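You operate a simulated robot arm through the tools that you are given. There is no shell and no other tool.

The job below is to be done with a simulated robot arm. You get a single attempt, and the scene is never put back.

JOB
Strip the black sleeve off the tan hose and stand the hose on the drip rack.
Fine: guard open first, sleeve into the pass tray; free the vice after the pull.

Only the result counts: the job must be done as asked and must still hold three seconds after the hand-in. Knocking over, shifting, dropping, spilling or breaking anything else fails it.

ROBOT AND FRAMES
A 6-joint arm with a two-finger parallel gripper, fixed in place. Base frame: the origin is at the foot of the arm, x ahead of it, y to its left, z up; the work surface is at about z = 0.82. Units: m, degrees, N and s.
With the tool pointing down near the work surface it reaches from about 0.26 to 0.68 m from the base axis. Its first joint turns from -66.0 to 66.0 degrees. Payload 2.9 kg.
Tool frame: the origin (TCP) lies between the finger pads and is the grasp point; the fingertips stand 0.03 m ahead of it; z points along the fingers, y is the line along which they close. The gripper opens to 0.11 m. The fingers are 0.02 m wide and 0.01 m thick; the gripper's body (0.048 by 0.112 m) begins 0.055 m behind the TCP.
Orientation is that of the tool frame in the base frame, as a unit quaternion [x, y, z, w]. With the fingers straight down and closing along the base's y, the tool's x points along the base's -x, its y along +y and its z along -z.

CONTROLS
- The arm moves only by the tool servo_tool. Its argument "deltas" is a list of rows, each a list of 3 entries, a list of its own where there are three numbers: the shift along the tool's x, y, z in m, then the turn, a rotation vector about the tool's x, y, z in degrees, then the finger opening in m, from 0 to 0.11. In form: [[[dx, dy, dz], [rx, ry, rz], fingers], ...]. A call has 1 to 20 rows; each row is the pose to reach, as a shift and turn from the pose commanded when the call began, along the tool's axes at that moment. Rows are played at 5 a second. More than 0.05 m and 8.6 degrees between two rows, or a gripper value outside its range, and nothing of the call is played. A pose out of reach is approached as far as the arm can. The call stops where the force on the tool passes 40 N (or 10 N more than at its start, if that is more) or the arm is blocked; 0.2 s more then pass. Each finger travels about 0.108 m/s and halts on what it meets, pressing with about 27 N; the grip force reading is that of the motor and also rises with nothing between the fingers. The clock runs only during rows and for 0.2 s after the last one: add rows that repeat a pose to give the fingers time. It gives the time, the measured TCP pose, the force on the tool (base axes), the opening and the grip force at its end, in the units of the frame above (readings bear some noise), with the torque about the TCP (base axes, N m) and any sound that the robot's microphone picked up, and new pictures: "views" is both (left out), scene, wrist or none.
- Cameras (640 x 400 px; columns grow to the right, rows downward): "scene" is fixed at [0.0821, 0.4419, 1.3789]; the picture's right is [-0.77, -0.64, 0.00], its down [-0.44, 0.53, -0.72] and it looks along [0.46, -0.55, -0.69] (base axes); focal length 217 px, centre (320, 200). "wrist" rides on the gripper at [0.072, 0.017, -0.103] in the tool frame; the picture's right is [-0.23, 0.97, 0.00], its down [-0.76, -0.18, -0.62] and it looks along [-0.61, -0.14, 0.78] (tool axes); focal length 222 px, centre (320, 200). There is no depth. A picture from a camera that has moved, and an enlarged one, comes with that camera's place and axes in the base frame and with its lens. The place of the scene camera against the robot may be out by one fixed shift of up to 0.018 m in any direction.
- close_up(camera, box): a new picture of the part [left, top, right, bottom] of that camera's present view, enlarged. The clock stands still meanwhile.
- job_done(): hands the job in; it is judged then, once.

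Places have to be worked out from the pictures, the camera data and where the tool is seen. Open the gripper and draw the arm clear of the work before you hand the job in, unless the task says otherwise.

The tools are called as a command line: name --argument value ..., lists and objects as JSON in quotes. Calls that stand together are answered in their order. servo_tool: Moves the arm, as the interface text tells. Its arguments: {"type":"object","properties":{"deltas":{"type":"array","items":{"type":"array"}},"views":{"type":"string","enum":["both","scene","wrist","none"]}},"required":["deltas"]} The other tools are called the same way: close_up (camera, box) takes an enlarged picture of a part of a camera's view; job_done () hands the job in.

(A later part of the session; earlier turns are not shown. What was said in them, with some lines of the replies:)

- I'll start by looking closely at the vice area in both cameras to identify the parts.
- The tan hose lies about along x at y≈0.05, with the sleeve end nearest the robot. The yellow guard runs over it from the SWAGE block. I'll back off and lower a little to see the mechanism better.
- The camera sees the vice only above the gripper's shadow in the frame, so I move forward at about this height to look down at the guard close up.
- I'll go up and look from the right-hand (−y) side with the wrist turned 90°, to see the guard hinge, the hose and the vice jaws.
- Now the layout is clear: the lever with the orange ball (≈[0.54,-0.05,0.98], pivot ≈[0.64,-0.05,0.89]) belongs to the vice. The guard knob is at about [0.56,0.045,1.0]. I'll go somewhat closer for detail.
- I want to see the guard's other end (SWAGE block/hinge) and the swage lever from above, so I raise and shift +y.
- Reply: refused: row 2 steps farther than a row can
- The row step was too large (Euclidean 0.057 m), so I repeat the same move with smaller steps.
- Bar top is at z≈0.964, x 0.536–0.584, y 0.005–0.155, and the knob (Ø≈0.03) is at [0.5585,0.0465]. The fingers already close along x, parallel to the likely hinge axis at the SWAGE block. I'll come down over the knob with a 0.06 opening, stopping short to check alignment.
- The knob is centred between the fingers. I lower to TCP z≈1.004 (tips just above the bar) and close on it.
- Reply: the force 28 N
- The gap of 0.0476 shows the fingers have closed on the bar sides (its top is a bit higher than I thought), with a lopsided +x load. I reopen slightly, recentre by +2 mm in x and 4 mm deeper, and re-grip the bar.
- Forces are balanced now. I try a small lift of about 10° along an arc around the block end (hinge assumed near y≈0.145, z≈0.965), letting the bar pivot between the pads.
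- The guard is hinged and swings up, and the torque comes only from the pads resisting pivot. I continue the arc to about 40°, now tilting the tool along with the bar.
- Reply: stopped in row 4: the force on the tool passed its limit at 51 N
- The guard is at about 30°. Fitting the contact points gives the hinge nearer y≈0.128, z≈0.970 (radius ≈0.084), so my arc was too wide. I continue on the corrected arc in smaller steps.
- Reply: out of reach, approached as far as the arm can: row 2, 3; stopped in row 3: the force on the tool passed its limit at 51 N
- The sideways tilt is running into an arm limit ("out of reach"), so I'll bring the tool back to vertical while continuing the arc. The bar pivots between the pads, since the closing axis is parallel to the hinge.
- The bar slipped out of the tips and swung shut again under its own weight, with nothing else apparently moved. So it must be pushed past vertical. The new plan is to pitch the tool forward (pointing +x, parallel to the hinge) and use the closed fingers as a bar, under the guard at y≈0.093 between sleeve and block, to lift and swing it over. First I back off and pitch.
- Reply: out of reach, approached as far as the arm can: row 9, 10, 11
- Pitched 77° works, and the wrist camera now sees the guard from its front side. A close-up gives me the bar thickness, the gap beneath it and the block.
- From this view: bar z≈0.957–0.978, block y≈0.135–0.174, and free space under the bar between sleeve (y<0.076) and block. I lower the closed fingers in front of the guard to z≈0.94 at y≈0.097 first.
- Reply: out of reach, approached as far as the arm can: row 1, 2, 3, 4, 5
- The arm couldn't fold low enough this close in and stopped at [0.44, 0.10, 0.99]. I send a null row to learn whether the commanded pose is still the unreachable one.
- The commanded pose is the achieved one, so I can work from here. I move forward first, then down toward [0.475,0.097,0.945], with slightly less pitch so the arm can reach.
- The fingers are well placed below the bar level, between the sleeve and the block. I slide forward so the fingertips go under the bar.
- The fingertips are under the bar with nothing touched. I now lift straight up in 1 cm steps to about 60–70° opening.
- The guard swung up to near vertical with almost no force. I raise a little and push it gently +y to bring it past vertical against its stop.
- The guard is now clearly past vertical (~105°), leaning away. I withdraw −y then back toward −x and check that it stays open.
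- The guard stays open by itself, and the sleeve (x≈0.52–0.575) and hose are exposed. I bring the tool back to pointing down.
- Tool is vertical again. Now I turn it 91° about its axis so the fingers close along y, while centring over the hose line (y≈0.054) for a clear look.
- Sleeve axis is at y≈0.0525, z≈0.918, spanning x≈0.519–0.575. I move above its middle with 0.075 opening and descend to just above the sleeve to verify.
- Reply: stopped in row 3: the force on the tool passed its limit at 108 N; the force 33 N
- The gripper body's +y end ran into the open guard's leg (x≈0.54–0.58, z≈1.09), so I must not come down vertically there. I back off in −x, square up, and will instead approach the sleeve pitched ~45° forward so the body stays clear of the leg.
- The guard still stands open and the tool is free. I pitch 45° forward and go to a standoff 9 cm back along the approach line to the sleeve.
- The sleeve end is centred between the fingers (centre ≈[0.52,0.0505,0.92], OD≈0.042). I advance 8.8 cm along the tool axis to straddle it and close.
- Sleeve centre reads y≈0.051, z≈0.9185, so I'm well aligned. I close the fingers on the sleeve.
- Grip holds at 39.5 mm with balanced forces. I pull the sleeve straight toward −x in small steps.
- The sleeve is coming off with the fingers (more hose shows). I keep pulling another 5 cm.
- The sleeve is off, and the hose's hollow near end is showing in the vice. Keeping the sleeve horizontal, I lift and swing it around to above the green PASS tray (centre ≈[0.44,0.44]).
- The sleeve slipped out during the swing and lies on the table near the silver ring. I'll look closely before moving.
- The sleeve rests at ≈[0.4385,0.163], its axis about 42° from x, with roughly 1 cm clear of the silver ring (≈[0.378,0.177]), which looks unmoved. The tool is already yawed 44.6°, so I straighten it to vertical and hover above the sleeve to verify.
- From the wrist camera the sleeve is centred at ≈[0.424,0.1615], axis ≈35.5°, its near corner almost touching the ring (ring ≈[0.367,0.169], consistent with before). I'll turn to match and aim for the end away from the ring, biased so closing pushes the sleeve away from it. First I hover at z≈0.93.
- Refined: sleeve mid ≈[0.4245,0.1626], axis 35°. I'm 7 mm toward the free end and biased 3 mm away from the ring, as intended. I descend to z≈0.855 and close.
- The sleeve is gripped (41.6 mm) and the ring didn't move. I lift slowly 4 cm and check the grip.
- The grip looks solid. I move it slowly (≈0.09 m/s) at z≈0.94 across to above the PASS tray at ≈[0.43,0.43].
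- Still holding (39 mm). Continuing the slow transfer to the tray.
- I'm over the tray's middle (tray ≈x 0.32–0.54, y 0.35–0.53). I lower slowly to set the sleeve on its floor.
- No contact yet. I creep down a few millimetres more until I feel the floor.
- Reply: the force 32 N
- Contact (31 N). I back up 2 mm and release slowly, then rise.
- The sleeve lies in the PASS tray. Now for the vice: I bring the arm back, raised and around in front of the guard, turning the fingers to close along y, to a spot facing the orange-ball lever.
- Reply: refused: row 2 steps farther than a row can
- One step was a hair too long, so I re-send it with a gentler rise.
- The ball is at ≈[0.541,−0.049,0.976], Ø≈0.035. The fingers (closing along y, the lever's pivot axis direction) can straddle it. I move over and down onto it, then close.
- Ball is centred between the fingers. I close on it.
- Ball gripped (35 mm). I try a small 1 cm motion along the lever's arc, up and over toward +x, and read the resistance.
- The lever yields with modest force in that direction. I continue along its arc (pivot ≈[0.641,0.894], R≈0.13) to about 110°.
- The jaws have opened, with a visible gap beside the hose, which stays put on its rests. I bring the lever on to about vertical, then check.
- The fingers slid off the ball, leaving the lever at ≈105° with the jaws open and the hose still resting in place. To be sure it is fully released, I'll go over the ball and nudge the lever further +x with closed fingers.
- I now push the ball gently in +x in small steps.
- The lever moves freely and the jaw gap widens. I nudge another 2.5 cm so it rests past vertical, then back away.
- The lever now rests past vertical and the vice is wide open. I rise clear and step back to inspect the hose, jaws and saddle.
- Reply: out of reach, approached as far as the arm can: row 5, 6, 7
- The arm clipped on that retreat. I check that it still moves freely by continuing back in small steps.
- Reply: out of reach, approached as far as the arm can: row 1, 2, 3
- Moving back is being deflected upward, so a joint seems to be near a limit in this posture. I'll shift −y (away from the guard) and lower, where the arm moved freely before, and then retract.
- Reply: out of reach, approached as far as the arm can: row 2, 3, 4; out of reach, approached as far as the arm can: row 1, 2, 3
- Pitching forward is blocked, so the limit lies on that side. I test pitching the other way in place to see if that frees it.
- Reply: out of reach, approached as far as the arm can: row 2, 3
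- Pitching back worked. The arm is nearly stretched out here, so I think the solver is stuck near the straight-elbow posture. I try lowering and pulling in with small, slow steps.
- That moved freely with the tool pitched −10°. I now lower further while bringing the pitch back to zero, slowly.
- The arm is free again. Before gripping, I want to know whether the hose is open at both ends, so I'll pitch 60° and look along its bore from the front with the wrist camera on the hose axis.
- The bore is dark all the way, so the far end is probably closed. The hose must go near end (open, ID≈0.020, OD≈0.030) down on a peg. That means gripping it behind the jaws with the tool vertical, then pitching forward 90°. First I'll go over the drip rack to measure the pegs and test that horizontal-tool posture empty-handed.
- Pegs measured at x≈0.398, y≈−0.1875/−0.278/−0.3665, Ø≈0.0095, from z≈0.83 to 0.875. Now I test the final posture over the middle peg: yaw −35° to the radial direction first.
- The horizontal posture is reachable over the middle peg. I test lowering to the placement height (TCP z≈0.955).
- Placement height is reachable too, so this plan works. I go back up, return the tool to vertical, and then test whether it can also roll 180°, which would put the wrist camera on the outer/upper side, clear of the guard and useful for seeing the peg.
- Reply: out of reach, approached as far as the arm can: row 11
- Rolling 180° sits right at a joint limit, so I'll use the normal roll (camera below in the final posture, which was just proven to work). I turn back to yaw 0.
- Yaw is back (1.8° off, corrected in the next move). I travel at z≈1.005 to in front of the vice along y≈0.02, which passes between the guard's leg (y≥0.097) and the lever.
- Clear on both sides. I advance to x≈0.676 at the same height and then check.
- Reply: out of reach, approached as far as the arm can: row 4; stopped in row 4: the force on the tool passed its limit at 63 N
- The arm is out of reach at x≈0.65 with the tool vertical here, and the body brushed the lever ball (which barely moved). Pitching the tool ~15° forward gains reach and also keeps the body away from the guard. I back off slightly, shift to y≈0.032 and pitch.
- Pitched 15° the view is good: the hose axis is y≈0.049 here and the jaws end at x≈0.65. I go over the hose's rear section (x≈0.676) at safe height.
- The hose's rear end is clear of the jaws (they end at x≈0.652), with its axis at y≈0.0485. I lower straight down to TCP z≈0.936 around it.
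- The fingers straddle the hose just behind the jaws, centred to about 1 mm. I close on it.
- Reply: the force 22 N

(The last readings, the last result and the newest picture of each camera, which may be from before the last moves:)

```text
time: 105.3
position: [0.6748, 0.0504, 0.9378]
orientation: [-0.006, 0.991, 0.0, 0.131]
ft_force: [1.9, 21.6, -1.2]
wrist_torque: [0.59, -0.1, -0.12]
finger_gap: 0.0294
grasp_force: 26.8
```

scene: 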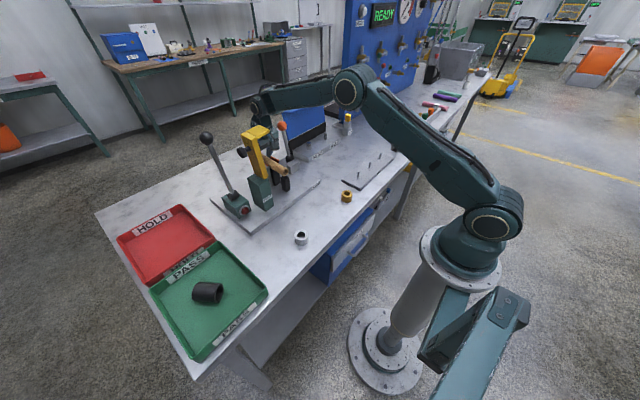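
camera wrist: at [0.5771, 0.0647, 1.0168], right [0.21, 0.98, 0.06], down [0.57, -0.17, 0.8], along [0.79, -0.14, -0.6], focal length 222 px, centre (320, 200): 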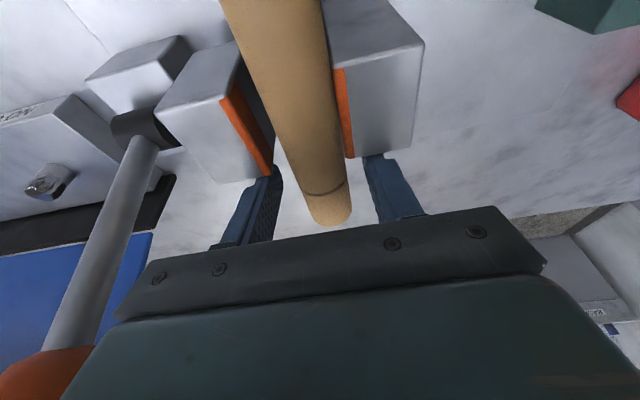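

Gripped at 29.4 mm, with some side load because the hose sits 2 mm further +y than I assumed. I relieve that and lift slowly.

servo_tool --deltas '[[[0, 0.002, 0], [0, 0, 0], 0.0], [[-0.0013, 0.002, -0.0048], [0, 0, 0], 0.0], [[-0.0026, 0.002, -0.0097], [0, 0, 0], 0.0], [[-0.0039, 0.002, -0.0145], [0, 0, 0], 0.0], [[-0.0052, 0.002, -0.0193], [0, 0, 0], 0.0], [[-0.0066, 0.002, -0.0241], [0, 0, 0], 0.0]]' --views "both"

close_up --camera "scene" --box '[230, 100, 350, 210]'

close_up --camera "wrist" --box '[230, 0, 450, 220]'

```text
time: 106.7
position: [0.6764, 0.0486, 0.9614]
orientation: [-0.003, 0.991, -0.001, 0.131]
ft_force: [0.2, -0.7, -1.0]
wrist_torque: [0.01, -0.02, 0.0]
finger_gap: 0.0294
grasp_force: 27.0
camera wrist: at [0.5784, 0.0657, 1.042], right [0.21, 0.98, 0.06], down [0.57, -0.17, 0.8], along [0.79, -0.14, -0.6], focal length 222 px, centre (320, 200)
```

scene: 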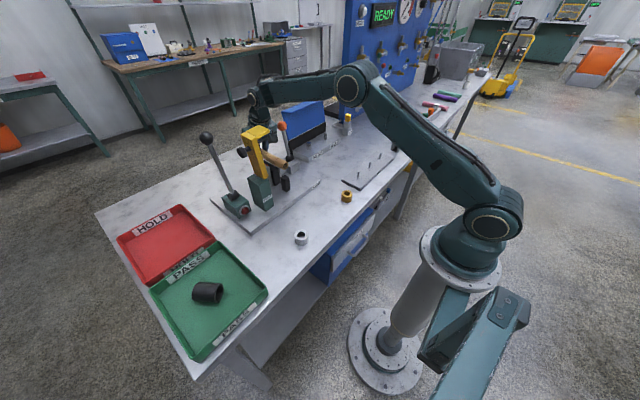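
wrist: 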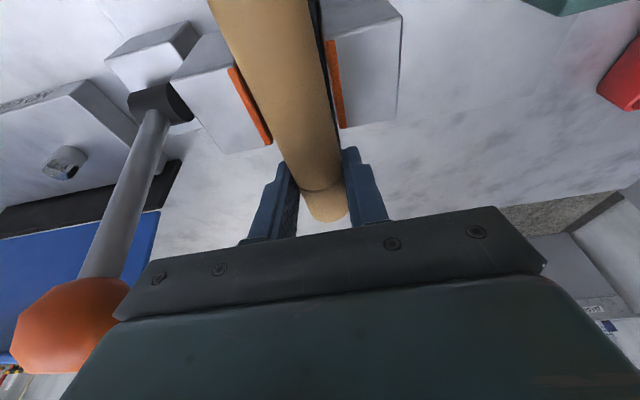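

```text
3.64 times, centred on (290, 155) of scene
camera zoom: at [0.0821, 0.4419, 1.3789], right [-0.77, -0.64, 0.0], down [-0.44, 0.53, -0.72], along [0.46, -0.55, -0.69], focal length 788 px, centre (429, 364)
```

zoom: 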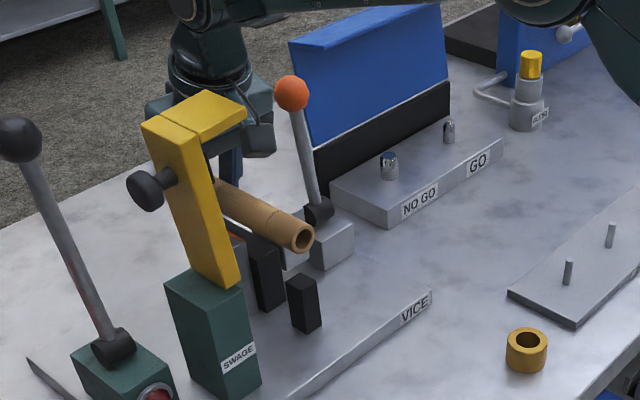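

```text
1.82 times, centred on (340, 110) of wrist
camera zoom: at [0.5784, 0.0657, 1.042], right [0.21, 0.98, 0.06], down [0.57, -0.17, 0.8], along [0.79, -0.14, -0.6], focal length 404 px, centre (284, 364)
```

zoom: 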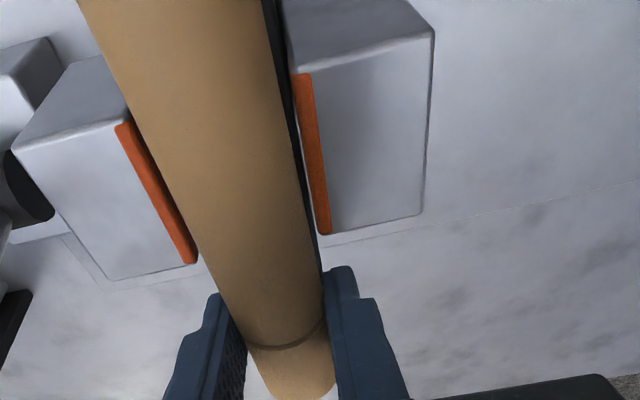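

The hose is lifting cleanly. I raise it above the jaw tops, shift to y≈0.03 to clear the guard leg, and start backing out slowly.

servo_tool --deltas '[[[0.0005, 0, -0.01], [0, 0, 0], 0.0], [[0.001, 0, -0.02], [0, 0, 0], 0.0], [[0.0016, 0, -0.03], [0, 0, 0], 0.0], [[0.0022, 0, -0.0379], [0, 0, 0], 0.0], [[0.0022, -0.01, -0.0379], [0, 0, 0], 0.0], [[0.0022, -0.02, -0.0379], [0, 0, 0], 0.0], [[0.0142, -0.022, -0.0413], [0, 0, 0], 0.0], [[0.0282, -0.022, -0.045], [0, 0, 0], 0.0]]' --views "both"

close_up --camera "scene" --box '[230, 100, 350, 210]'

```text
time: 108.5
position: [0.6367, 0.0261, 0.9973]
orientation: [-0.003, 0.991, -0.001, 0.131]
ft_force: [0.5, -0.1, -1.4]
wrist_torque: [-0.02, -0.01, -0.02]
finger_gap: 0.0291
grasp_force: 26.6
camera wrist: at [0.5391, 0.044, 1.0776], right [0.21, 0.98, 0.06], down [0.57, -0.17, 0.8], along [0.79, -0.14, -0.6], focal length 222 px, centre (320, 200)
```

scene: 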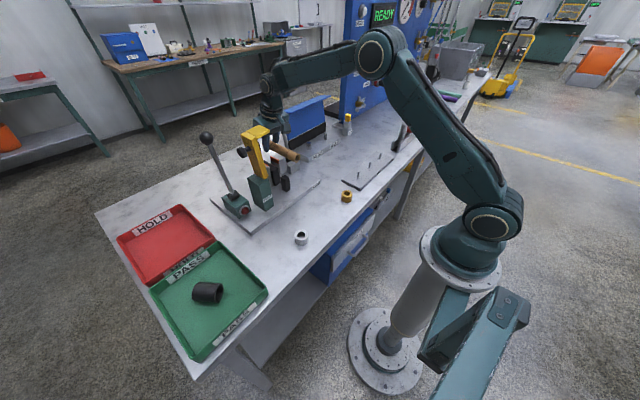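
wrist: 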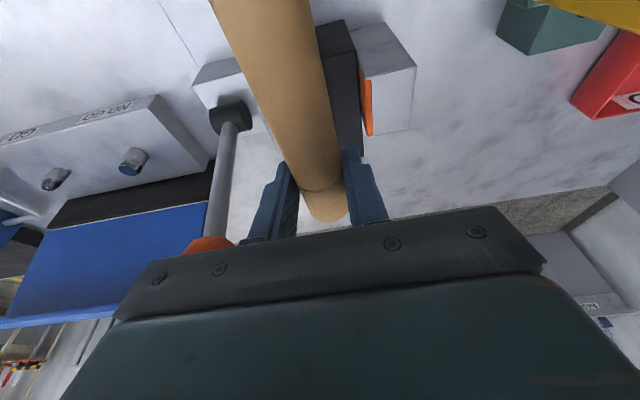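

```text
3.64 times, centred on (290, 155) of scene
camera zoom: at [0.0822, 0.4419, 1.3789], right [-0.77, -0.64, 0.0], down [-0.44, 0.53, -0.72], along [0.46, -0.55, -0.69], focal length 788 px, centre (429, 364)
```

zoom: 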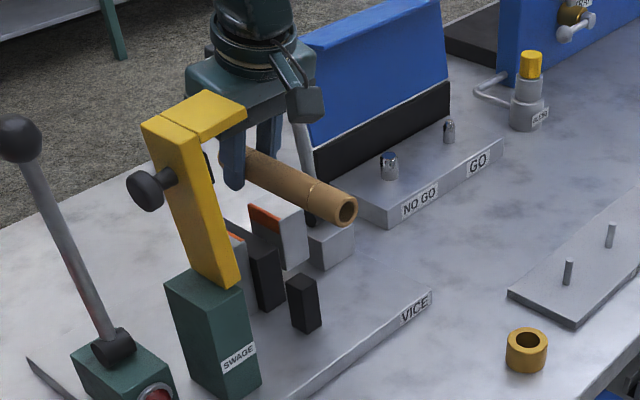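

The hose is free and firmly held. I back out slowly to about [0.48,0.0,1.02].

servo_tool --deltas '[[[0.0182, -0.0032, -0.0079], [0, 0, 0], 0.0], [[0.0364, -0.0065, -0.0158], [0, 0, 0], 0.0], [[0.0546, -0.0098, -0.0237], [0, 0, 0], 0.0], [[0.0728, -0.013, -0.0317], [0, 0, 0], 0.0], [[0.0909, -0.0162, -0.0396], [0, 0, 0], 0.0], [[0.1091, -0.0195, -0.0475], [0, 0, 0], 0.0], [[0.1273, -0.0228, -0.0554], [0, 0, 0], 0.0], [[0.1455, -0.026, -0.0633], [0, 0, 0], 0.0], [[0.1455, -0.026, -0.0633], [0, 0, 0], 0.0]]' --views "both"

```text
time: 110.5
position: [0.4793, -0.0014, 1.0208]
orientation: [-0.003, 0.991, -0.001, 0.132]
ft_force: [-1.0, -0.5, -0.6]
wrist_torque: [0.0, 0.01, 0.03]
finger_gap: 0.029
grasp_force: 26.6
camera wrist: at [0.3831, 0.0154, 1.101], right [0.21, 0.98, 0.06], down [0.57, -0.17, 0.8], along [0.79, -0.14, -0.6], focal length 222 px, centre (320, 200)
```

scene: 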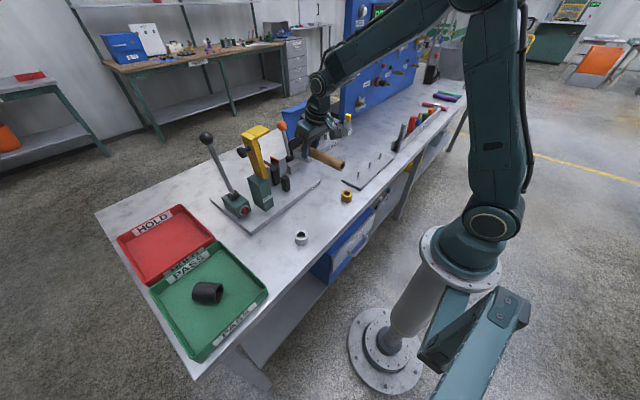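
wrist: 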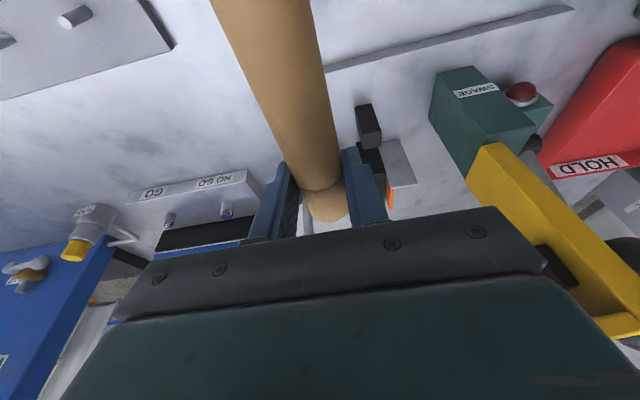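

The hose is held securely. I carry it slowly to above the rack's middle peg, turning the tool to the radial direction (−35°) on the way.

servo_tool --deltas '[[[0.0049, -0.0199, -0.0036], [0.66, 0, 2.41], 0.0], [[0.0098, -0.0398, -0.0071], [1.31, 0, 4.83], 0.0], [[0.0147, -0.0597, -0.0107], [1.97, 0, 7.24], 0.0], [[0.0195, -0.0796, -0.0142], [2.62, 0, 9.66], 0.0], [[0.0244, -0.0995, -0.0178], [3.28, 0, 12.07], 0.0], [[0.0293, -0.1194, -0.0213], [3.93, 0, 14.49], 0.0], [[0.0342, -0.1393, -0.0249], [4.59, 0, 16.9], 0.0], [[0.0391, -0.1592, -0.0284], [5.24, 0, 19.31], 0.0], [[0.044, -0.1791, -0.032], [5.9, 0, 21.73], 0.0], [[0.0489, -0.199, -0.0355], [6.55, 0, 24.14], 0.0], [[0.0537, -0.2189, -0.0391], [7.21, 0, 26.56], 0.0], [[0.0586, -0.2388, -0.0426], [7.86, 0, 28.97], 0.0], [[0.0635, -0.2587, -0.0462], [8.52, 0, 31.39], 0.0], [[0.0684, -0.2786, -0.0497], [9.17, 0, 33.8], 0.0], [[0.0684, -0.2786, -0.0497], [9.17, 0, 33.8], 0.0]]' --views "both"

```text
time: 113.7
position: [0.4038, -0.2785, 1.0521]
orientation: [0.295, 0.946, -0.041, 0.125]
ft_force: [0.5, 0.7, -0.9]
wrist_torque: [-0.01, -0.02, 0.01]
finger_gap: 0.0289
grasp_force: 26.5
camera wrist: at [0.3336, -0.2091, 1.1328], right [0.73, 0.68, 0.06], down [0.37, -0.47, 0.8], along [0.57, -0.57, -0.6], focal length 222 px, centre (320, 200)
```

scene: 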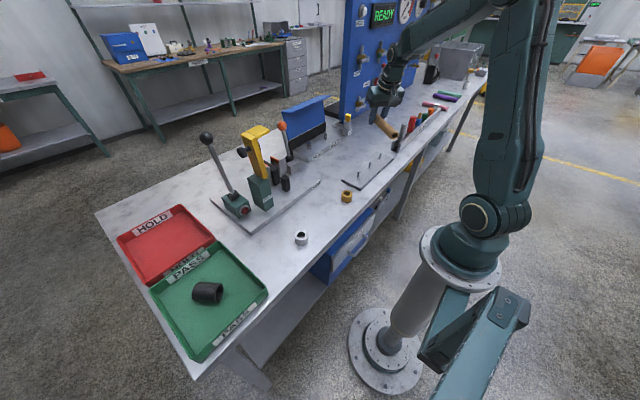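
wrist: 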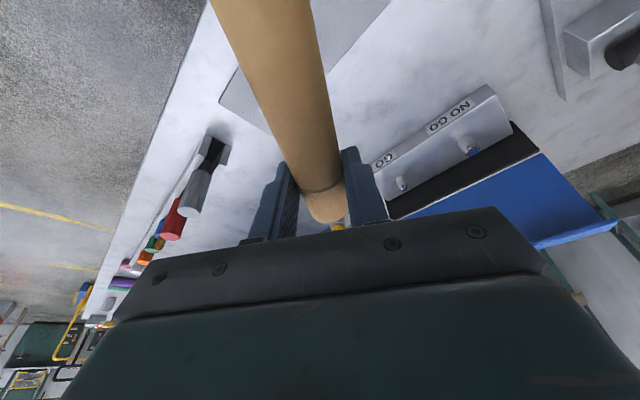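

In position and holding. I now pitch the tool forward in slow steps so the hose swings upright, open end down, staying above the pegs.

servo_tool --deltas '[[[0, 0, 0], [0, -6, 0], 0.0], [[0, 0, 0], [0, -12, 0], 0.0], [[0, 0, 0], [0, -18, 0], 0.0], [[0, 0, 0], [0, -24, 0], 0.0], [[0, 0, 0], [0, -30, 0], 0.0], [[0, 0, 0], [0, -36, 0], 0.0], [[0, 0, 0], [0, -42, 0], 0.0], [[0, 0, 0], [0, -48, 0], 0.0], [[0, 0, 0], [0, -54, 0], 0.0], [[0, 0, 0], [0, -60, 0], 0.0], [[0, 0, 0], [0, -66, 0], 0.0], [[0, 0, 0], [0, -72, 0], 0.0], [[0, 0, 0], [0, -75, 0], 0.0], [[0, 0, 0], [0, -75, 0], 0.0]]' --views "both"

close_up --camera "scene" --box '[310, 70, 470, 220]'

```text
time: 116.7
position: [0.4038, -0.2782, 1.0518]
orientation: [0.209, 0.674, -0.212, 0.676]
ft_force: [0.0, 0.7, -0.8]
wrist_torque: [0.0, 0.02, 0.02]
finger_gap: 0.0292
grasp_force: 27.3
camera wrist: at [0.3273, -0.2059, 0.9784], right [0.55, 0.8, 0.22], down [-0.61, 0.21, 0.76], along [0.56, -0.56, 0.61], focal length 222 px, centre (320, 200)
```

scene: 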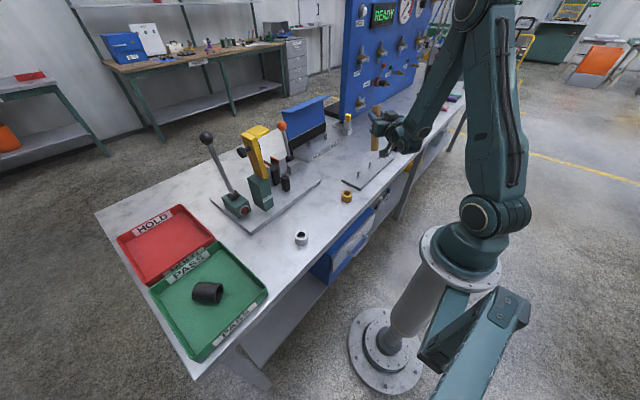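
wrist: 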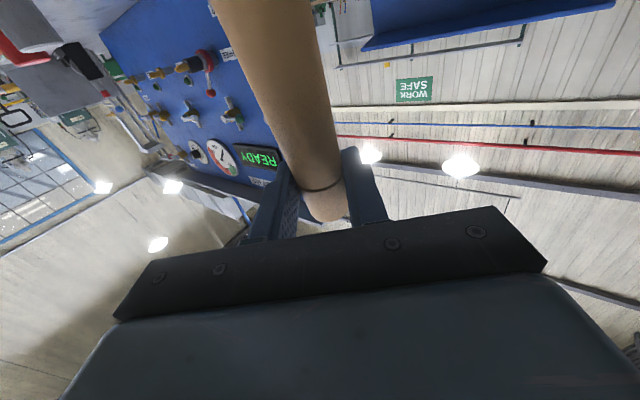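

```text
2.67 times, centred on (390, 145) of scene
camera zoom: at [0.0821, 0.4419, 1.3789], right [-0.77, -0.64, 0.0], down [-0.44, 0.53, -0.72], along [0.46, -0.55, -0.69], focal length 578 px, centre (133, 347)
```

zoom: 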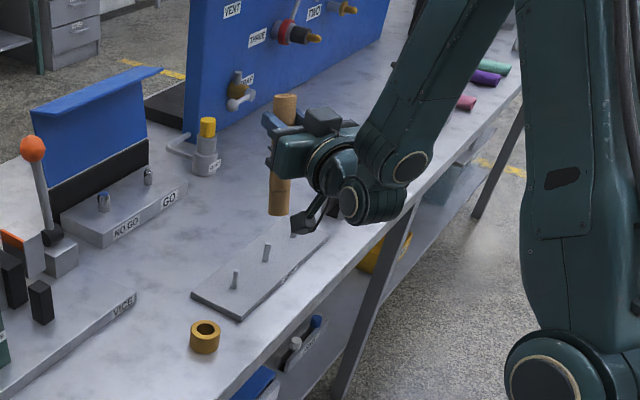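

At 90° now, with the hose still ~15° off vertical because of the pitched grip. I continue another 15° in small steps.

servo_tool --deltas '[[[0, 0, 0], [0, -3, 0], 0.0], [[0, 0, 0], [0, -6, 0], 0.0], [[0, 0, 0], [0, -9, 0], 0.0], [[0, 0, 0], [0, -12, 0], 0.0], [[0, 0, 0], [0, -15, 0], 0.0], [[0, 0, 0], [0, -15, 0], 0.0]]' --views "both"

close_up --camera "scene" --box '[330, 80, 430, 190]'

```text
time: 118.1
position: [0.4023, -0.2792, 1.0521]
orientation: [0.18, 0.581, -0.238, 0.757]
ft_force: [0.1, -0.2, -0.5]
wrist_torque: [0.0, 0.01, 0.0]
finger_gap: 0.0292
grasp_force: 26.8
camera wrist: at [0.3458, -0.219, 0.9546], right [0.5, 0.84, 0.22], down [-0.76, 0.31, 0.57], along [0.41, -0.45, 0.79], focal length 222 px, centre (320, 200)
```

scene: 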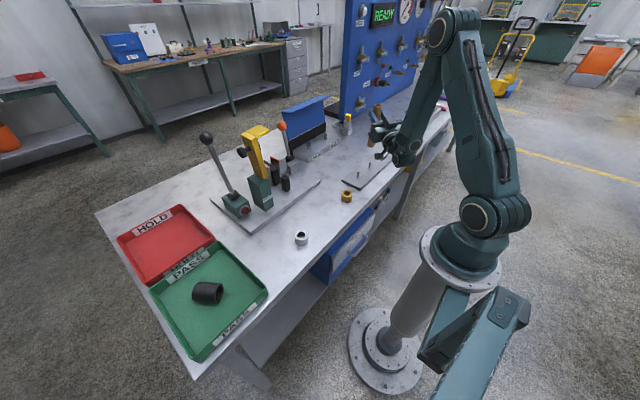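
wrist: 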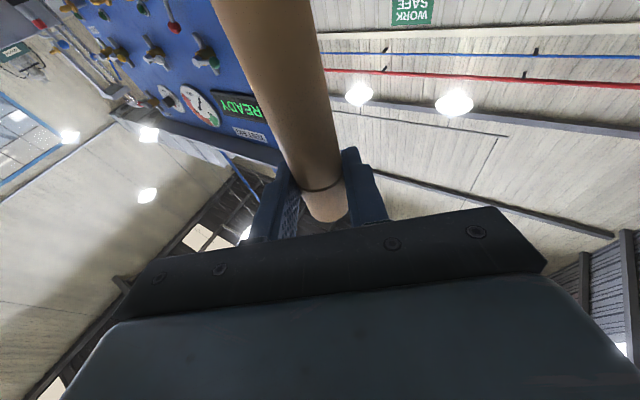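

```text
3.64 times, centred on (380, 135) of scene
camera zoom: at [0.0821, 0.4419, 1.3789], right [-0.77, -0.64, 0.0], down [-0.44, 0.53, -0.72], along [0.46, -0.55, -0.69], focal length 788 px, centre (102, 436)
```

zoom: 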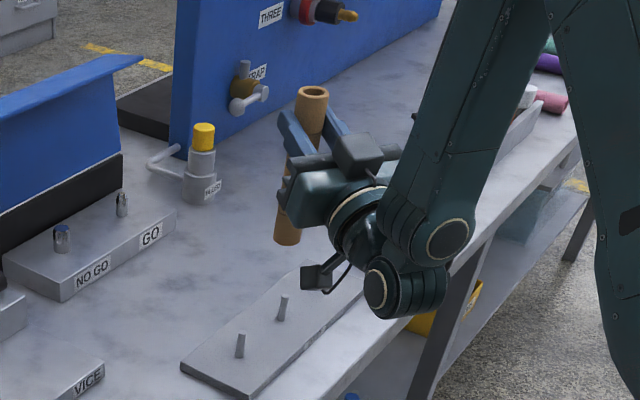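

The hose is now vertical (axis computed within 0.3° of vertical), open end down. To know exactly how far the hose axis lies ahead of the TCP, I measure it in the wrist view.

close_up --camera "wrist" --box '[200, 0, 400, 125]'

close_up --camera "wrist" --box '[240, 110, 400, 230]'

close_up --camera "scene" --box '[350, 100, 410, 180]'

```text
3.20 times, centred on (300, 62) of wrist
camera zoom: at [0.3458, -0.219, 0.9546], right [0.5, 0.84, 0.22], down [-0.76, 0.31, 0.57], along [0.41, -0.45, 0.79], focal length 711 px, centre (384, 640)
```

zoom: 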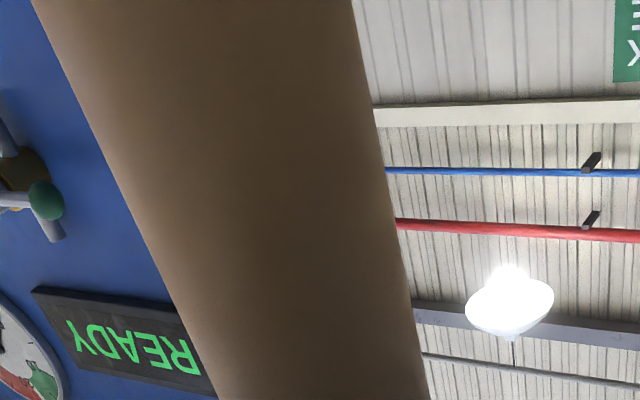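

```text
3.33 times, centred on (320, 170) of wrist
camera zoom: at [0.3458, -0.219, 0.9546], right [0.5, 0.84, 0.22], down [-0.76, 0.31, 0.57], along [0.41, -0.45, 0.79], focal length 740 px, centre (320, 300)
```

zoom: 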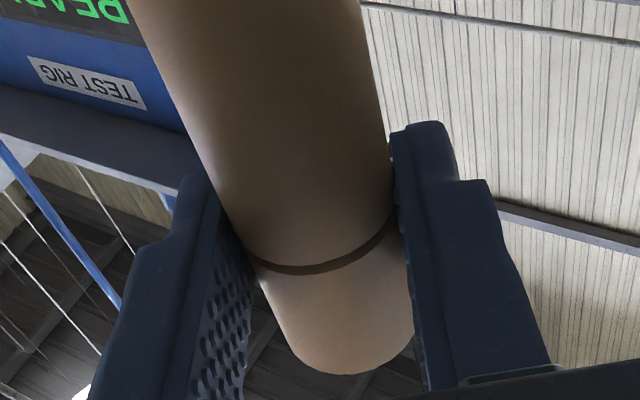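

```text
5.00 times, centred on (380, 140) of scene
camera zoom: at [0.0821, 0.4419, 1.3789], right [-0.77, -0.64, 0.0], down [-0.44, 0.53, -0.72], along [0.46, -0.55, -0.69], focal length 1084 px, centre (20, 500)
```

zoom: 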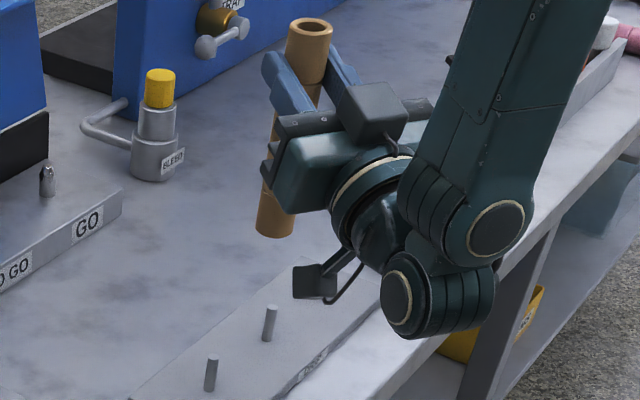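

The silhouette fit puts the hose axis ≈11–12 mm ahead of the TCP, so over the middle peg (≈[0.3966,−0.278]) the TCP should be at ≈[0.388,−0.271]. I move there with the hose end still above the peg top, then check alignment in the scene view.

servo_tool --deltas '[[[0.008, -0.0008, -0.0107], [0, 0.4, 0], 0.0], [[0.017, -0.0015, -0.0214], [0, 0.8, 0], 0.0], [[0.017, -0.0015, -0.0214], [0, 0.8, 0], 0.0]]' --views "scene"

close_up --camera "scene" --box '[345, 110, 405, 190]'

```text
time: 118.9
position: [0.3886, -0.2714, 1.03]
orientation: [0.181, 0.586, -0.236, 0.754]
ft_force: [-0.5, 0.2, -0.3]
wrist_torque: [0.03, 0.01, -0.01]
finger_gap: 0.0292
grasp_force: 27.0
```

scene: 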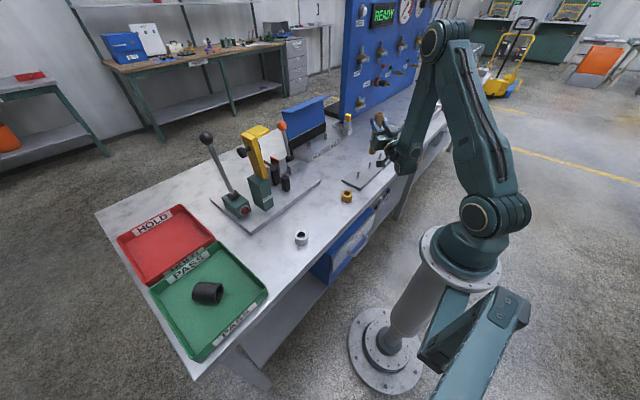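

```text
5.00 times, centred on (375, 150) of scene
camera zoom: at [0.0821, 0.4419, 1.3789], right [-0.77, -0.64, 0.0], down [-0.44, 0.53, -0.72], along [0.46, -0.55, -0.69], focal length 1084 px, centre (45, 450)
```

zoom: 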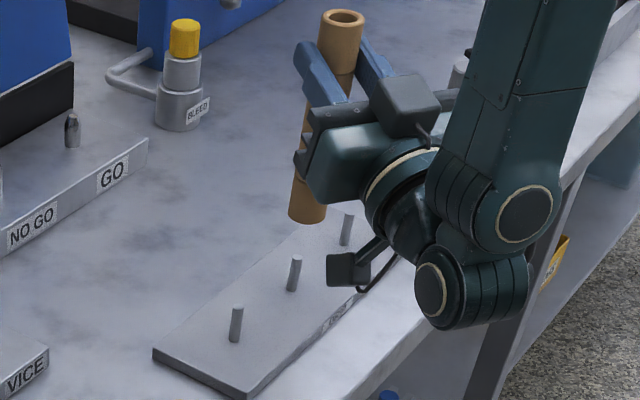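

In the scene view the hose axis line passes within ~3 px (≈3 mm) of the middle peg. I correct half of that and lower to just above the peg top for a closer check.

servo_tool --deltas '[[[0.0136, 0.001, -0.0032], [0, 0, 0], 0.0], [[0.0272, 0.002, -0.0064], [0, 0, 0], 0.0], [[0.0272, 0.002, -0.0064], [0, 0, 0], 0.0]]' --views "none"

close_up --camera "scene" --box '[350, 130, 390, 180]'

```text
time: 119.7
position: [0.3923, -0.2705, 1.002]
orientation: [0.181, 0.585, -0.236, 0.754]
ft_force: [-0.1, 0.4, -1.6]
wrist_torque: [0.02, 0.05, -0.02]
finger_gap: 0.0292
grasp_force: 27.1
```

```text
8.00 times, centred on (370, 155) of scene
camera zoom: at [0.0821, 0.4419, 1.3789], right [-0.77, -0.64, 0.0], down [-0.44, 0.53, -0.72], along [0.46, -0.55, -0.69], focal length 1734 px, centre (-80, 560)
```

zoom: 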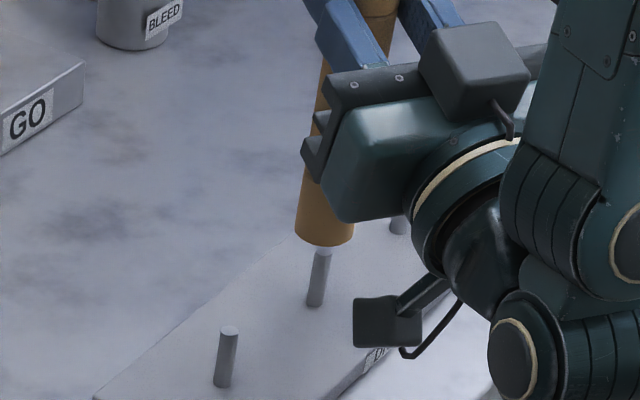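

The hose end is now right above the middle peg, matching in both image directions within about 1 mm. I lower 12 mm gently and check force.

servo_tool --deltas '[[[0.0029, 0, -0.0007], [0, 0, 0], 0.0], [[0.0058, 0, -0.0015], [0, 0, 0], 0.0], [[0.0087, 0, -0.0022], [0, 0, 0], 0.0], [[0.0116, 0, -0.0029], [0, 0, 0], 0.0]]' --views "none"

close_up --camera "scene" --box '[350, 130, 390, 180]'

```text
time: 120.7
position: [0.3924, -0.2717, 0.9909]
orientation: [0.181, 0.587, -0.235, 0.753]
ft_force: [0.7, -0.2, -0.5]
wrist_torque: [-0.01, 0.03, 0.0]
finger_gap: 0.0291
grasp_force: 26.8
```

```text
8.00 times, centred on (370, 155) of scene
camera zoom: at [0.0821, 0.4419, 1.3789], right [-0.77, -0.64, 0.0], down [-0.44, 0.53, -0.72], along [0.46, -0.55, -0.69], focal length 1734 px, centre (-80, 560)
```

zoom: 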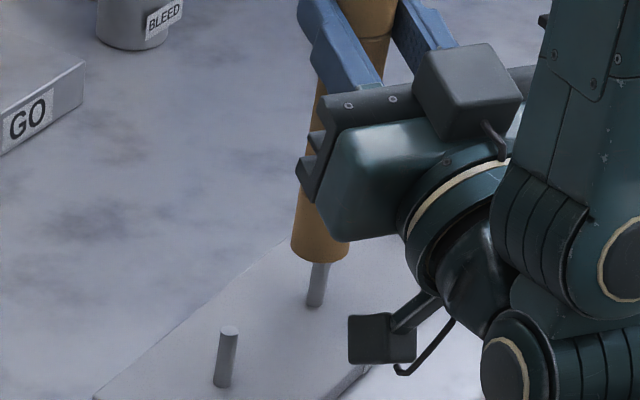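

No force, and the peg is disappearing into the hose. I continue down another 15 mm.

servo_tool --deltas '[[[0.0039, 0, -0.001], [0, 0, 0], 0.0], [[0.0078, 0, -0.002], [0, 0, 0], 0.0], [[0.0116, 0, -0.0029], [0, 0, 0], 0.0], [[0.0145, 0, -0.0037], [0, 0, 0], 0.0]]' --views "none"

close_up --camera "scene" --box '[350, 130, 390, 180]'

```text
time: 121.7
position: [0.3974, -0.2752, 0.9801]
orientation: [0.183, 0.587, -0.237, 0.752]
ft_force: [-4.4, 2.1, 4.2]
wrist_torque: [0.28, 0.56, -0.04]
finger_gap: 0.0292
grasp_force: 26.8
out of reach, approached as far as the arm can: row 1, 2, 3, 4
```

```text
8.00 times, centred on (370, 155) of scene
camera zoom: at [0.082, 0.442, 1.3788], right [-0.77, -0.64, 0.0], down [-0.44, 0.53, -0.72], along [0.46, -0.55, -0.69], focal length 1734 px, centre (-80, 560)
```

zoom: 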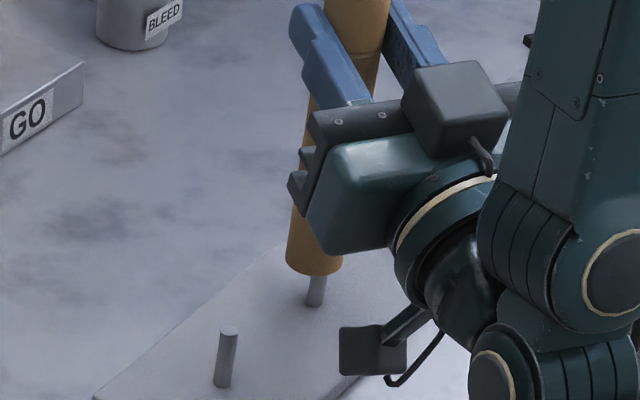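

The peg is inside the bore (≈14 mm), but at this steep pitch the arm reaches a limit going lower. The bore clearance tolerates some tilt, so I ease the pitch back ~6° about the hose's lower end, which restores reach.

servo_tool --deltas '[[[0.001, 0, 0.0011], [0, 2, 0], 0.0], [[0.0019, 0, 0.0022], [0, 4, 0], 0.0], [[0.0029, 0, 0.0034], [0, 6, 0], 0.0], [[0.0029, 0, 0.0034], [0, 6, 0], 0.0]]' --views "none"

close_up --camera "scene" --box '[345, 110, 395, 180]'

```text
time: 122.7
position: [0.4012, -0.2763, 0.9774]
orientation: [0.194, 0.625, -0.227, 0.721]
ft_force: [-0.1, 0.8, -1.1]
wrist_torque: [0.0, 0.0, 0.0]
finger_gap: 0.029
grasp_force: 27.6
```

```text
5.71 times, centred on (370, 145) of scene
camera zoom: at [0.0821, 0.4419, 1.3789], right [-0.77, -0.64, 0.0], down [-0.44, 0.53, -0.72], along [0.46, -0.55, -0.69], focal length 1238 px, centre (34, 514)
```

zoom: 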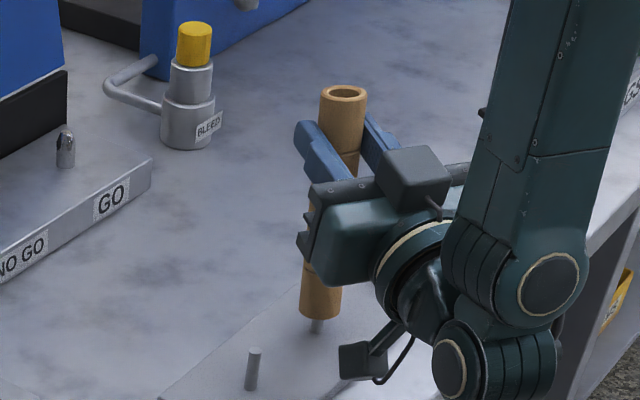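

Forces vanished, and the peg is still in the bore. I continue lowering 2 cm.

servo_tool --deltas '[[[0.004, 0, -0.0006], [0, 0, 0], 0.0], [[0.008, 0, -0.0012], [0, 0, 0], 0.0], [[0.012, 0, -0.0017], [0, 0, 0], 0.0], [[0.0158, 0, -0.0023], [0, 0, 0], 0.0], [[0.0178, 0, -0.0026], [0, 0, 0], 0.0]]' --views "none"

close_up --camera "scene" --box '[345, 110, 395, 180]'

```text
time: 123.9
position: [0.3995, -0.2777, 0.9596]
orientation: [0.194, 0.624, -0.227, 0.722]
ft_force: [0.0, 0.3, -0.3]
wrist_torque: [-0.03, 0.03, 0.0]
finger_gap: 0.029
grasp_force: 26.6
```

```text
5.71 times, centred on (370, 145) of scene
camera zoom: at [0.0821, 0.4419, 1.3789], right [-0.77, -0.64, 0.0], down [-0.44, 0.53, -0.72], along [0.46, -0.55, -0.69], focal length 1238 px, centre (34, 514)
```

zoom: 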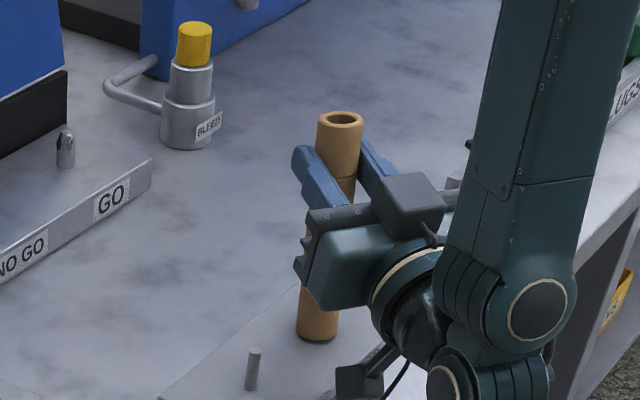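

Nearly down (pin fully covered, no force). I creep until the hose touches the plate.

servo_tool --deltas '[[[0.002, 0, -0.0003], [0, 0, 0], 0.0], [[0.004, 0, -0.0006], [0, 0, 0], 0.0], [[0.006, 0, -0.0009], [0, 0, 0], 0.0], [[0.0075, 0, -0.0011], [0, 0, 0], 0.0]]' --views "none"

```text
time: 124.9
position: [0.4006, -0.2771, 0.9565]
orientation: [0.19, 0.618, -0.227, 0.728]
ft_force: [0.3, -0.8, 34.4]
wrist_torque: [-0.39, -0.44, -0.05]
finger_gap: 0.0293
grasp_force: 27.0
```

Contact with the plate (34 N). I relieve the push, then open the fingers gently without moving.

servo_tool --deltas '[[[-0.002, 0, 0.0], [0, 0, 0], 0.0], [[-0.002, 0, 0.0], [0, 0, 0], 0.028], [[-0.002, 0, 0.0], [0, 0, 0], 0.034], [[-0.002, 0, 0.0], [0, 0, 0], 0.042], [[-0.002, 0, 0.0], [0, 0, 0], 0.055], [[-0.002, 0, 0.0], [0, 0, 0], 0.065], [[-0.002, 0, 0.0], [0, 0, 0], 0.065]]' --views "both"

close_up --camera "scene" --box '[345, 110, 395, 180]'

```text
time: 126.5
position: [0.3999, -0.2774, 0.9536]
orientation: [0.194, 0.624, -0.226, 0.722]
ft_force: [0.5, -0.1, 0.0]
wrist_torque: [-0.01, 0.03, 0.02]
finger_gap: 0.0652
grasp_force: 0.0
camera wrist: at [0.3338, -0.2106, 0.8662], right [0.53, 0.82, 0.22], down [-0.7, 0.27, 0.66], along [0.48, -0.5, 0.71], focal length 222 px, centre (320, 200)
```

scene: 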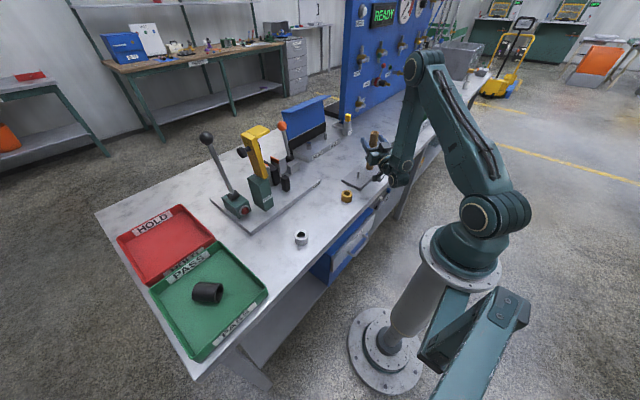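
wrist: 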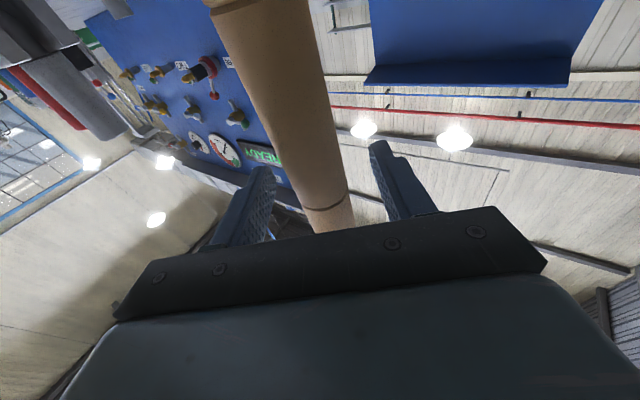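

```text
5.71 times, centred on (370, 145) of scene
camera zoom: at [0.0821, 0.4419, 1.3789], right [-0.77, -0.64, 0.0], down [-0.44, 0.53, -0.72], along [0.46, -0.55, -0.69], focal length 1238 px, centre (34, 514)
```

zoom: 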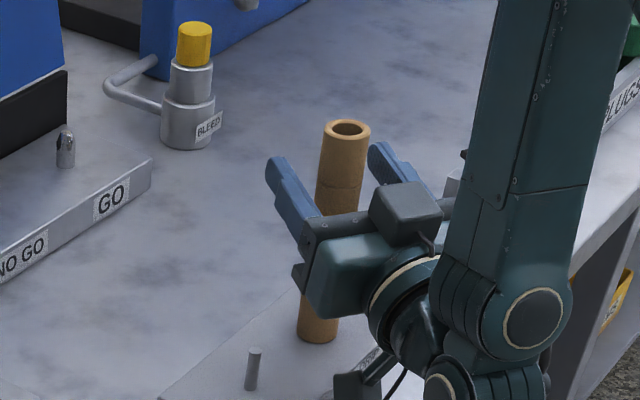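

The hose stays on the peg between the open fingers. I first lower the pitch in place (fingers move only in the hose's plane), then retract backward and up along the tool axis.

servo_tool --deltas '[[[0, 0, 0], [0, 5, 0], 0.07], [[0, 0, 0], [0, 10, 0], 0.07], [[0, 0, 0], [0, 15, 0], 0.07], [[0, 0, 0], [0, 20, 0], 0.07], [[0, 0, 0], [0, 23, 0], 0.07]]' --views "none"

close_up --camera "scene" --box '[345, 110, 395, 180]'

```text
time: 127.7
position: [0.401, -0.2781, 0.9543]
orientation: [0.234, 0.756, -0.182, 0.583]
ft_force: [-0.3, -0.2, 0.4]
wrist_torque: [-0.01, 0.0, 0.0]
finger_gap: 0.0698
grasp_force: 0.2
```

```text
5.71 times, centred on (370, 145) of scene
camera zoom: at [0.0821, 0.4419, 1.3789], right [-0.77, -0.64, 0.0], down [-0.44, 0.53, -0.72], along [0.46, -0.55, -0.69], focal length 1238 px, centre (34, 514)
```

zoom: 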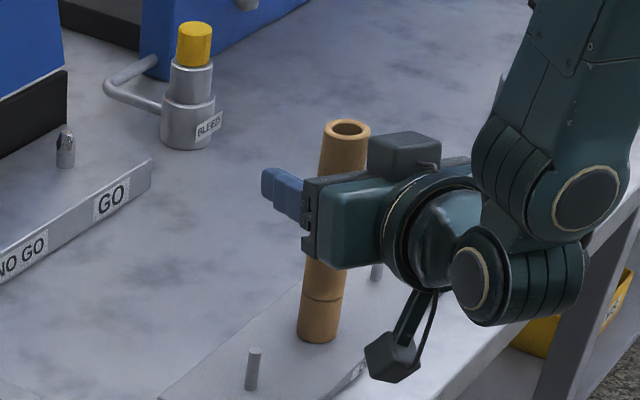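

Hose undisturbed and no forces. Now I retract along the tool axis, back and up.

servo_tool --deltas '[[[0, 0, -0.02], [0, 0, 0], 0.07], [[0, 0, -0.045], [0, 0, 0], 0.07], [[0, 0, -0.07], [0, 3, 0], 0.07], [[-0.02, 0, -0.1], [0, 9, 0], 0.07], [[-0.05, 0, -0.12], [0, 15, 0], 0.07], [[-0.09, 0, -0.13], [0, 20, 0], 0.07]]' --views "both"

close_up --camera "scene" --box '[335, 110, 405, 190]'

```text
time: 129.1
position: [0.3172, -0.2205, 1.0748]
orientation: [0.262, 0.846, -0.139, 0.443]
ft_force: [0.2, 0.3, 0.5]
wrist_torque: [0.04, 0.0, -0.03]
finger_gap: 0.0699
grasp_force: 0.0
out of reach, approached as far as the arm can: row 2, 3, 4, 5
camera wrist: at [0.2227, -0.1336, 1.0736], right [0.66, 0.73, 0.18], down [-0.16, -0.1, 0.98], along [0.73, -0.68, 0.05], focal length 222 px, centre (320, 200)
```

scene: 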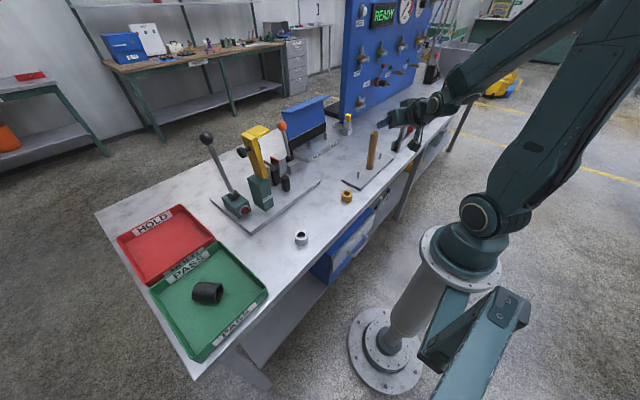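
wrist: 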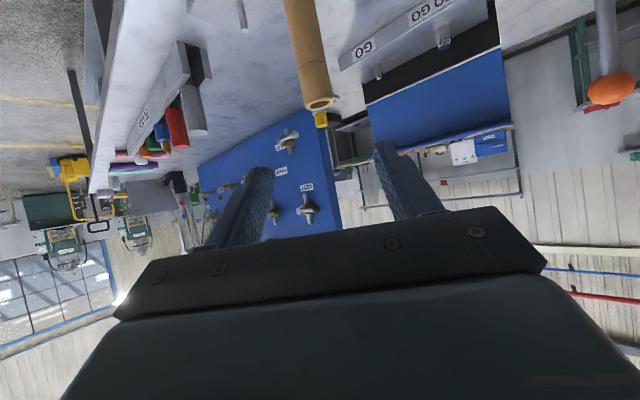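

```text
5.00 times, centred on (370, 150) of scene
camera zoom: at [0.0821, 0.4419, 1.3788], right [-0.77, -0.64, 0.0], down [-0.44, 0.53, -0.72], along [0.46, -0.55, -0.69], focal length 1084 px, centre (70, 450)
```

zoom: 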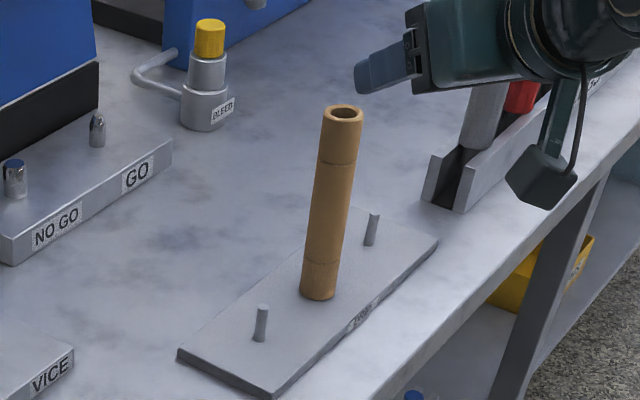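

The hose stands upright on the middle peg, the sleeve is in the PASS tray, and the guard and vice are open. I raise the arm well clear and take a final look over everything.

servo_tool --deltas '[[[-0.03, 0, -0.02], [0, 0, 0], 0.07], [[-0.055, 0, -0.036], [0, 5, 0], 0.07], [[-0.067, 0, -0.05], [0, 12, 0], 0.07], [[-0.067, 0, -0.05], [0, 19, 0], 0.07], [[-0.067, 0, -0.05], [0, 26, 0], 0.07], [[-0.067, 0, -0.05], [0, 26, 0], 0.07]]' --views "both"

close_up --camera "scene" --box '[180, 100, 420, 260]'

close_up --camera "scene" --box '[110, 180, 310, 380]'

```text
time: 130.5
position: [0.313, -0.2154, 1.1569]
orientation: [0.287, 0.924, -0.077, 0.241]
ft_force: [0.3, 0.9, -0.3]
wrist_torque: [-0.02, -0.01, 0.01]
finger_gap: 0.07
grasp_force: 0.1
camera wrist: at [0.2281, -0.137, 1.2114], right [0.72, 0.69, 0.11], down [0.2, -0.35, 0.92], along [0.67, -0.64, -0.38], focal length 222 px, centre (320, 200)
```

scene: 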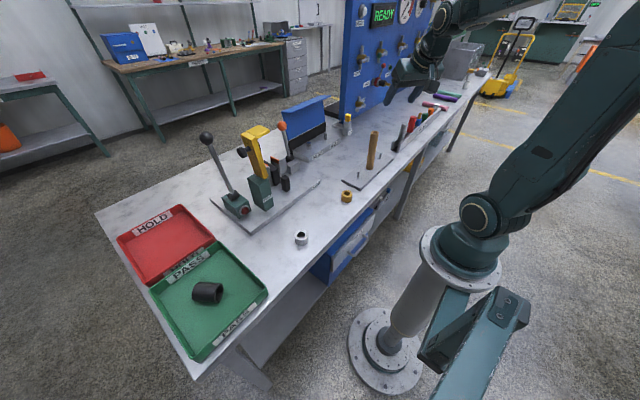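
wrist: 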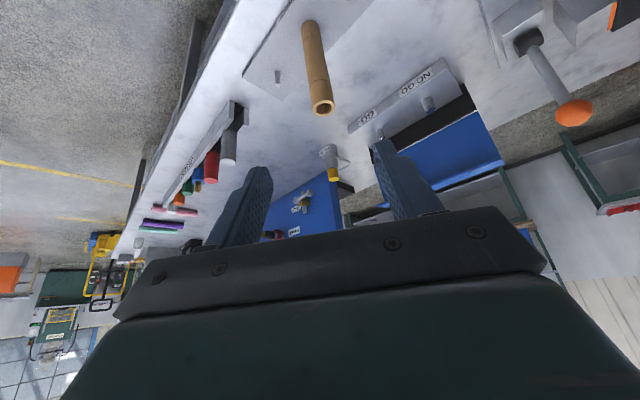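

```text
2.50 times, centred on (300, 180) of scene
camera zoom: at [0.0821, 0.4419, 1.3789], right [-0.77, -0.64, 0.0], down [-0.44, 0.53, -0.72], along [0.46, -0.55, -0.69], focal length 542 px, centre (370, 250)
```

zoom: 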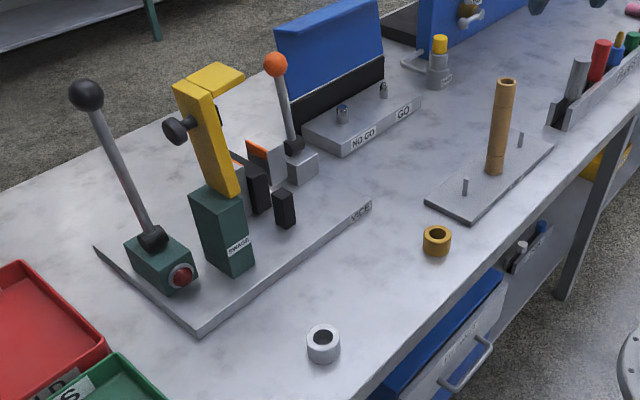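

```text
2.00 times, centred on (210, 280) of scene
camera zoom: at [0.0821, 0.4419, 1.3789], right [-0.77, -0.64, 0.0], down [-0.44, 0.53, -0.72], along [0.46, -0.55, -0.69], focal length 433 px, centre (540, 40)
```

zoom: 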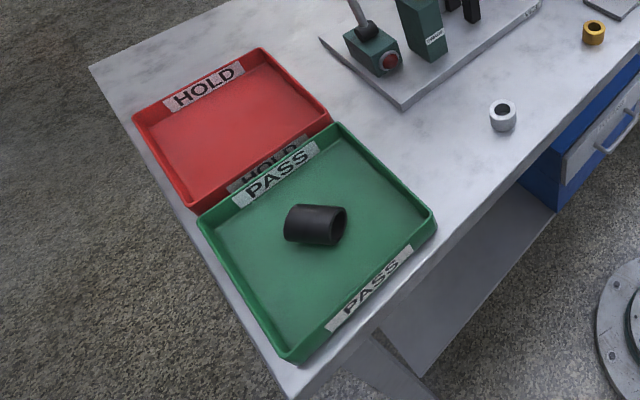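

Final check: the hose stands on the middle drip-rack peg, the sleeve lies in the PASS tray, and the guard and vice are open. The rings, gauges and trays look unmoved. The gripper is open and clear, so I hand the job in.

job_done

```text
The job is handed in.
```

The sleeve is off the hose and lying in the PASS tray. The hose stands upright on the middle peg of the drip rack, with its open lower end over the peg. I opened the guard first and freed the vice only after the pull; both were left open. The gripper was open and clear of the work when I handed in.

A few things went wrong along the way:
- **Guard:** my first grip slipped, and the guard swung shut on its own. The second attempt, pushing it over from below, got it open.
- **Guard leg:** the gripper ran into the open guard's leg once, with a force spike of 108 N. The guard stayed open.
- **Sleeve:** it slipped out of the gripper on the way to the tray and landed on the bench beside the silver ring. I picked it up again without moving the ring.
- **Vice lever:** the gripper also bumped the lever's ball once, at 63 N, after the vice was already open. It barely moved.

In the last pictures the rings, gauges, trays and swage lever all looked to be where they started. I could only judge that by eye, so I can't rule out a shift of a few millimetres.
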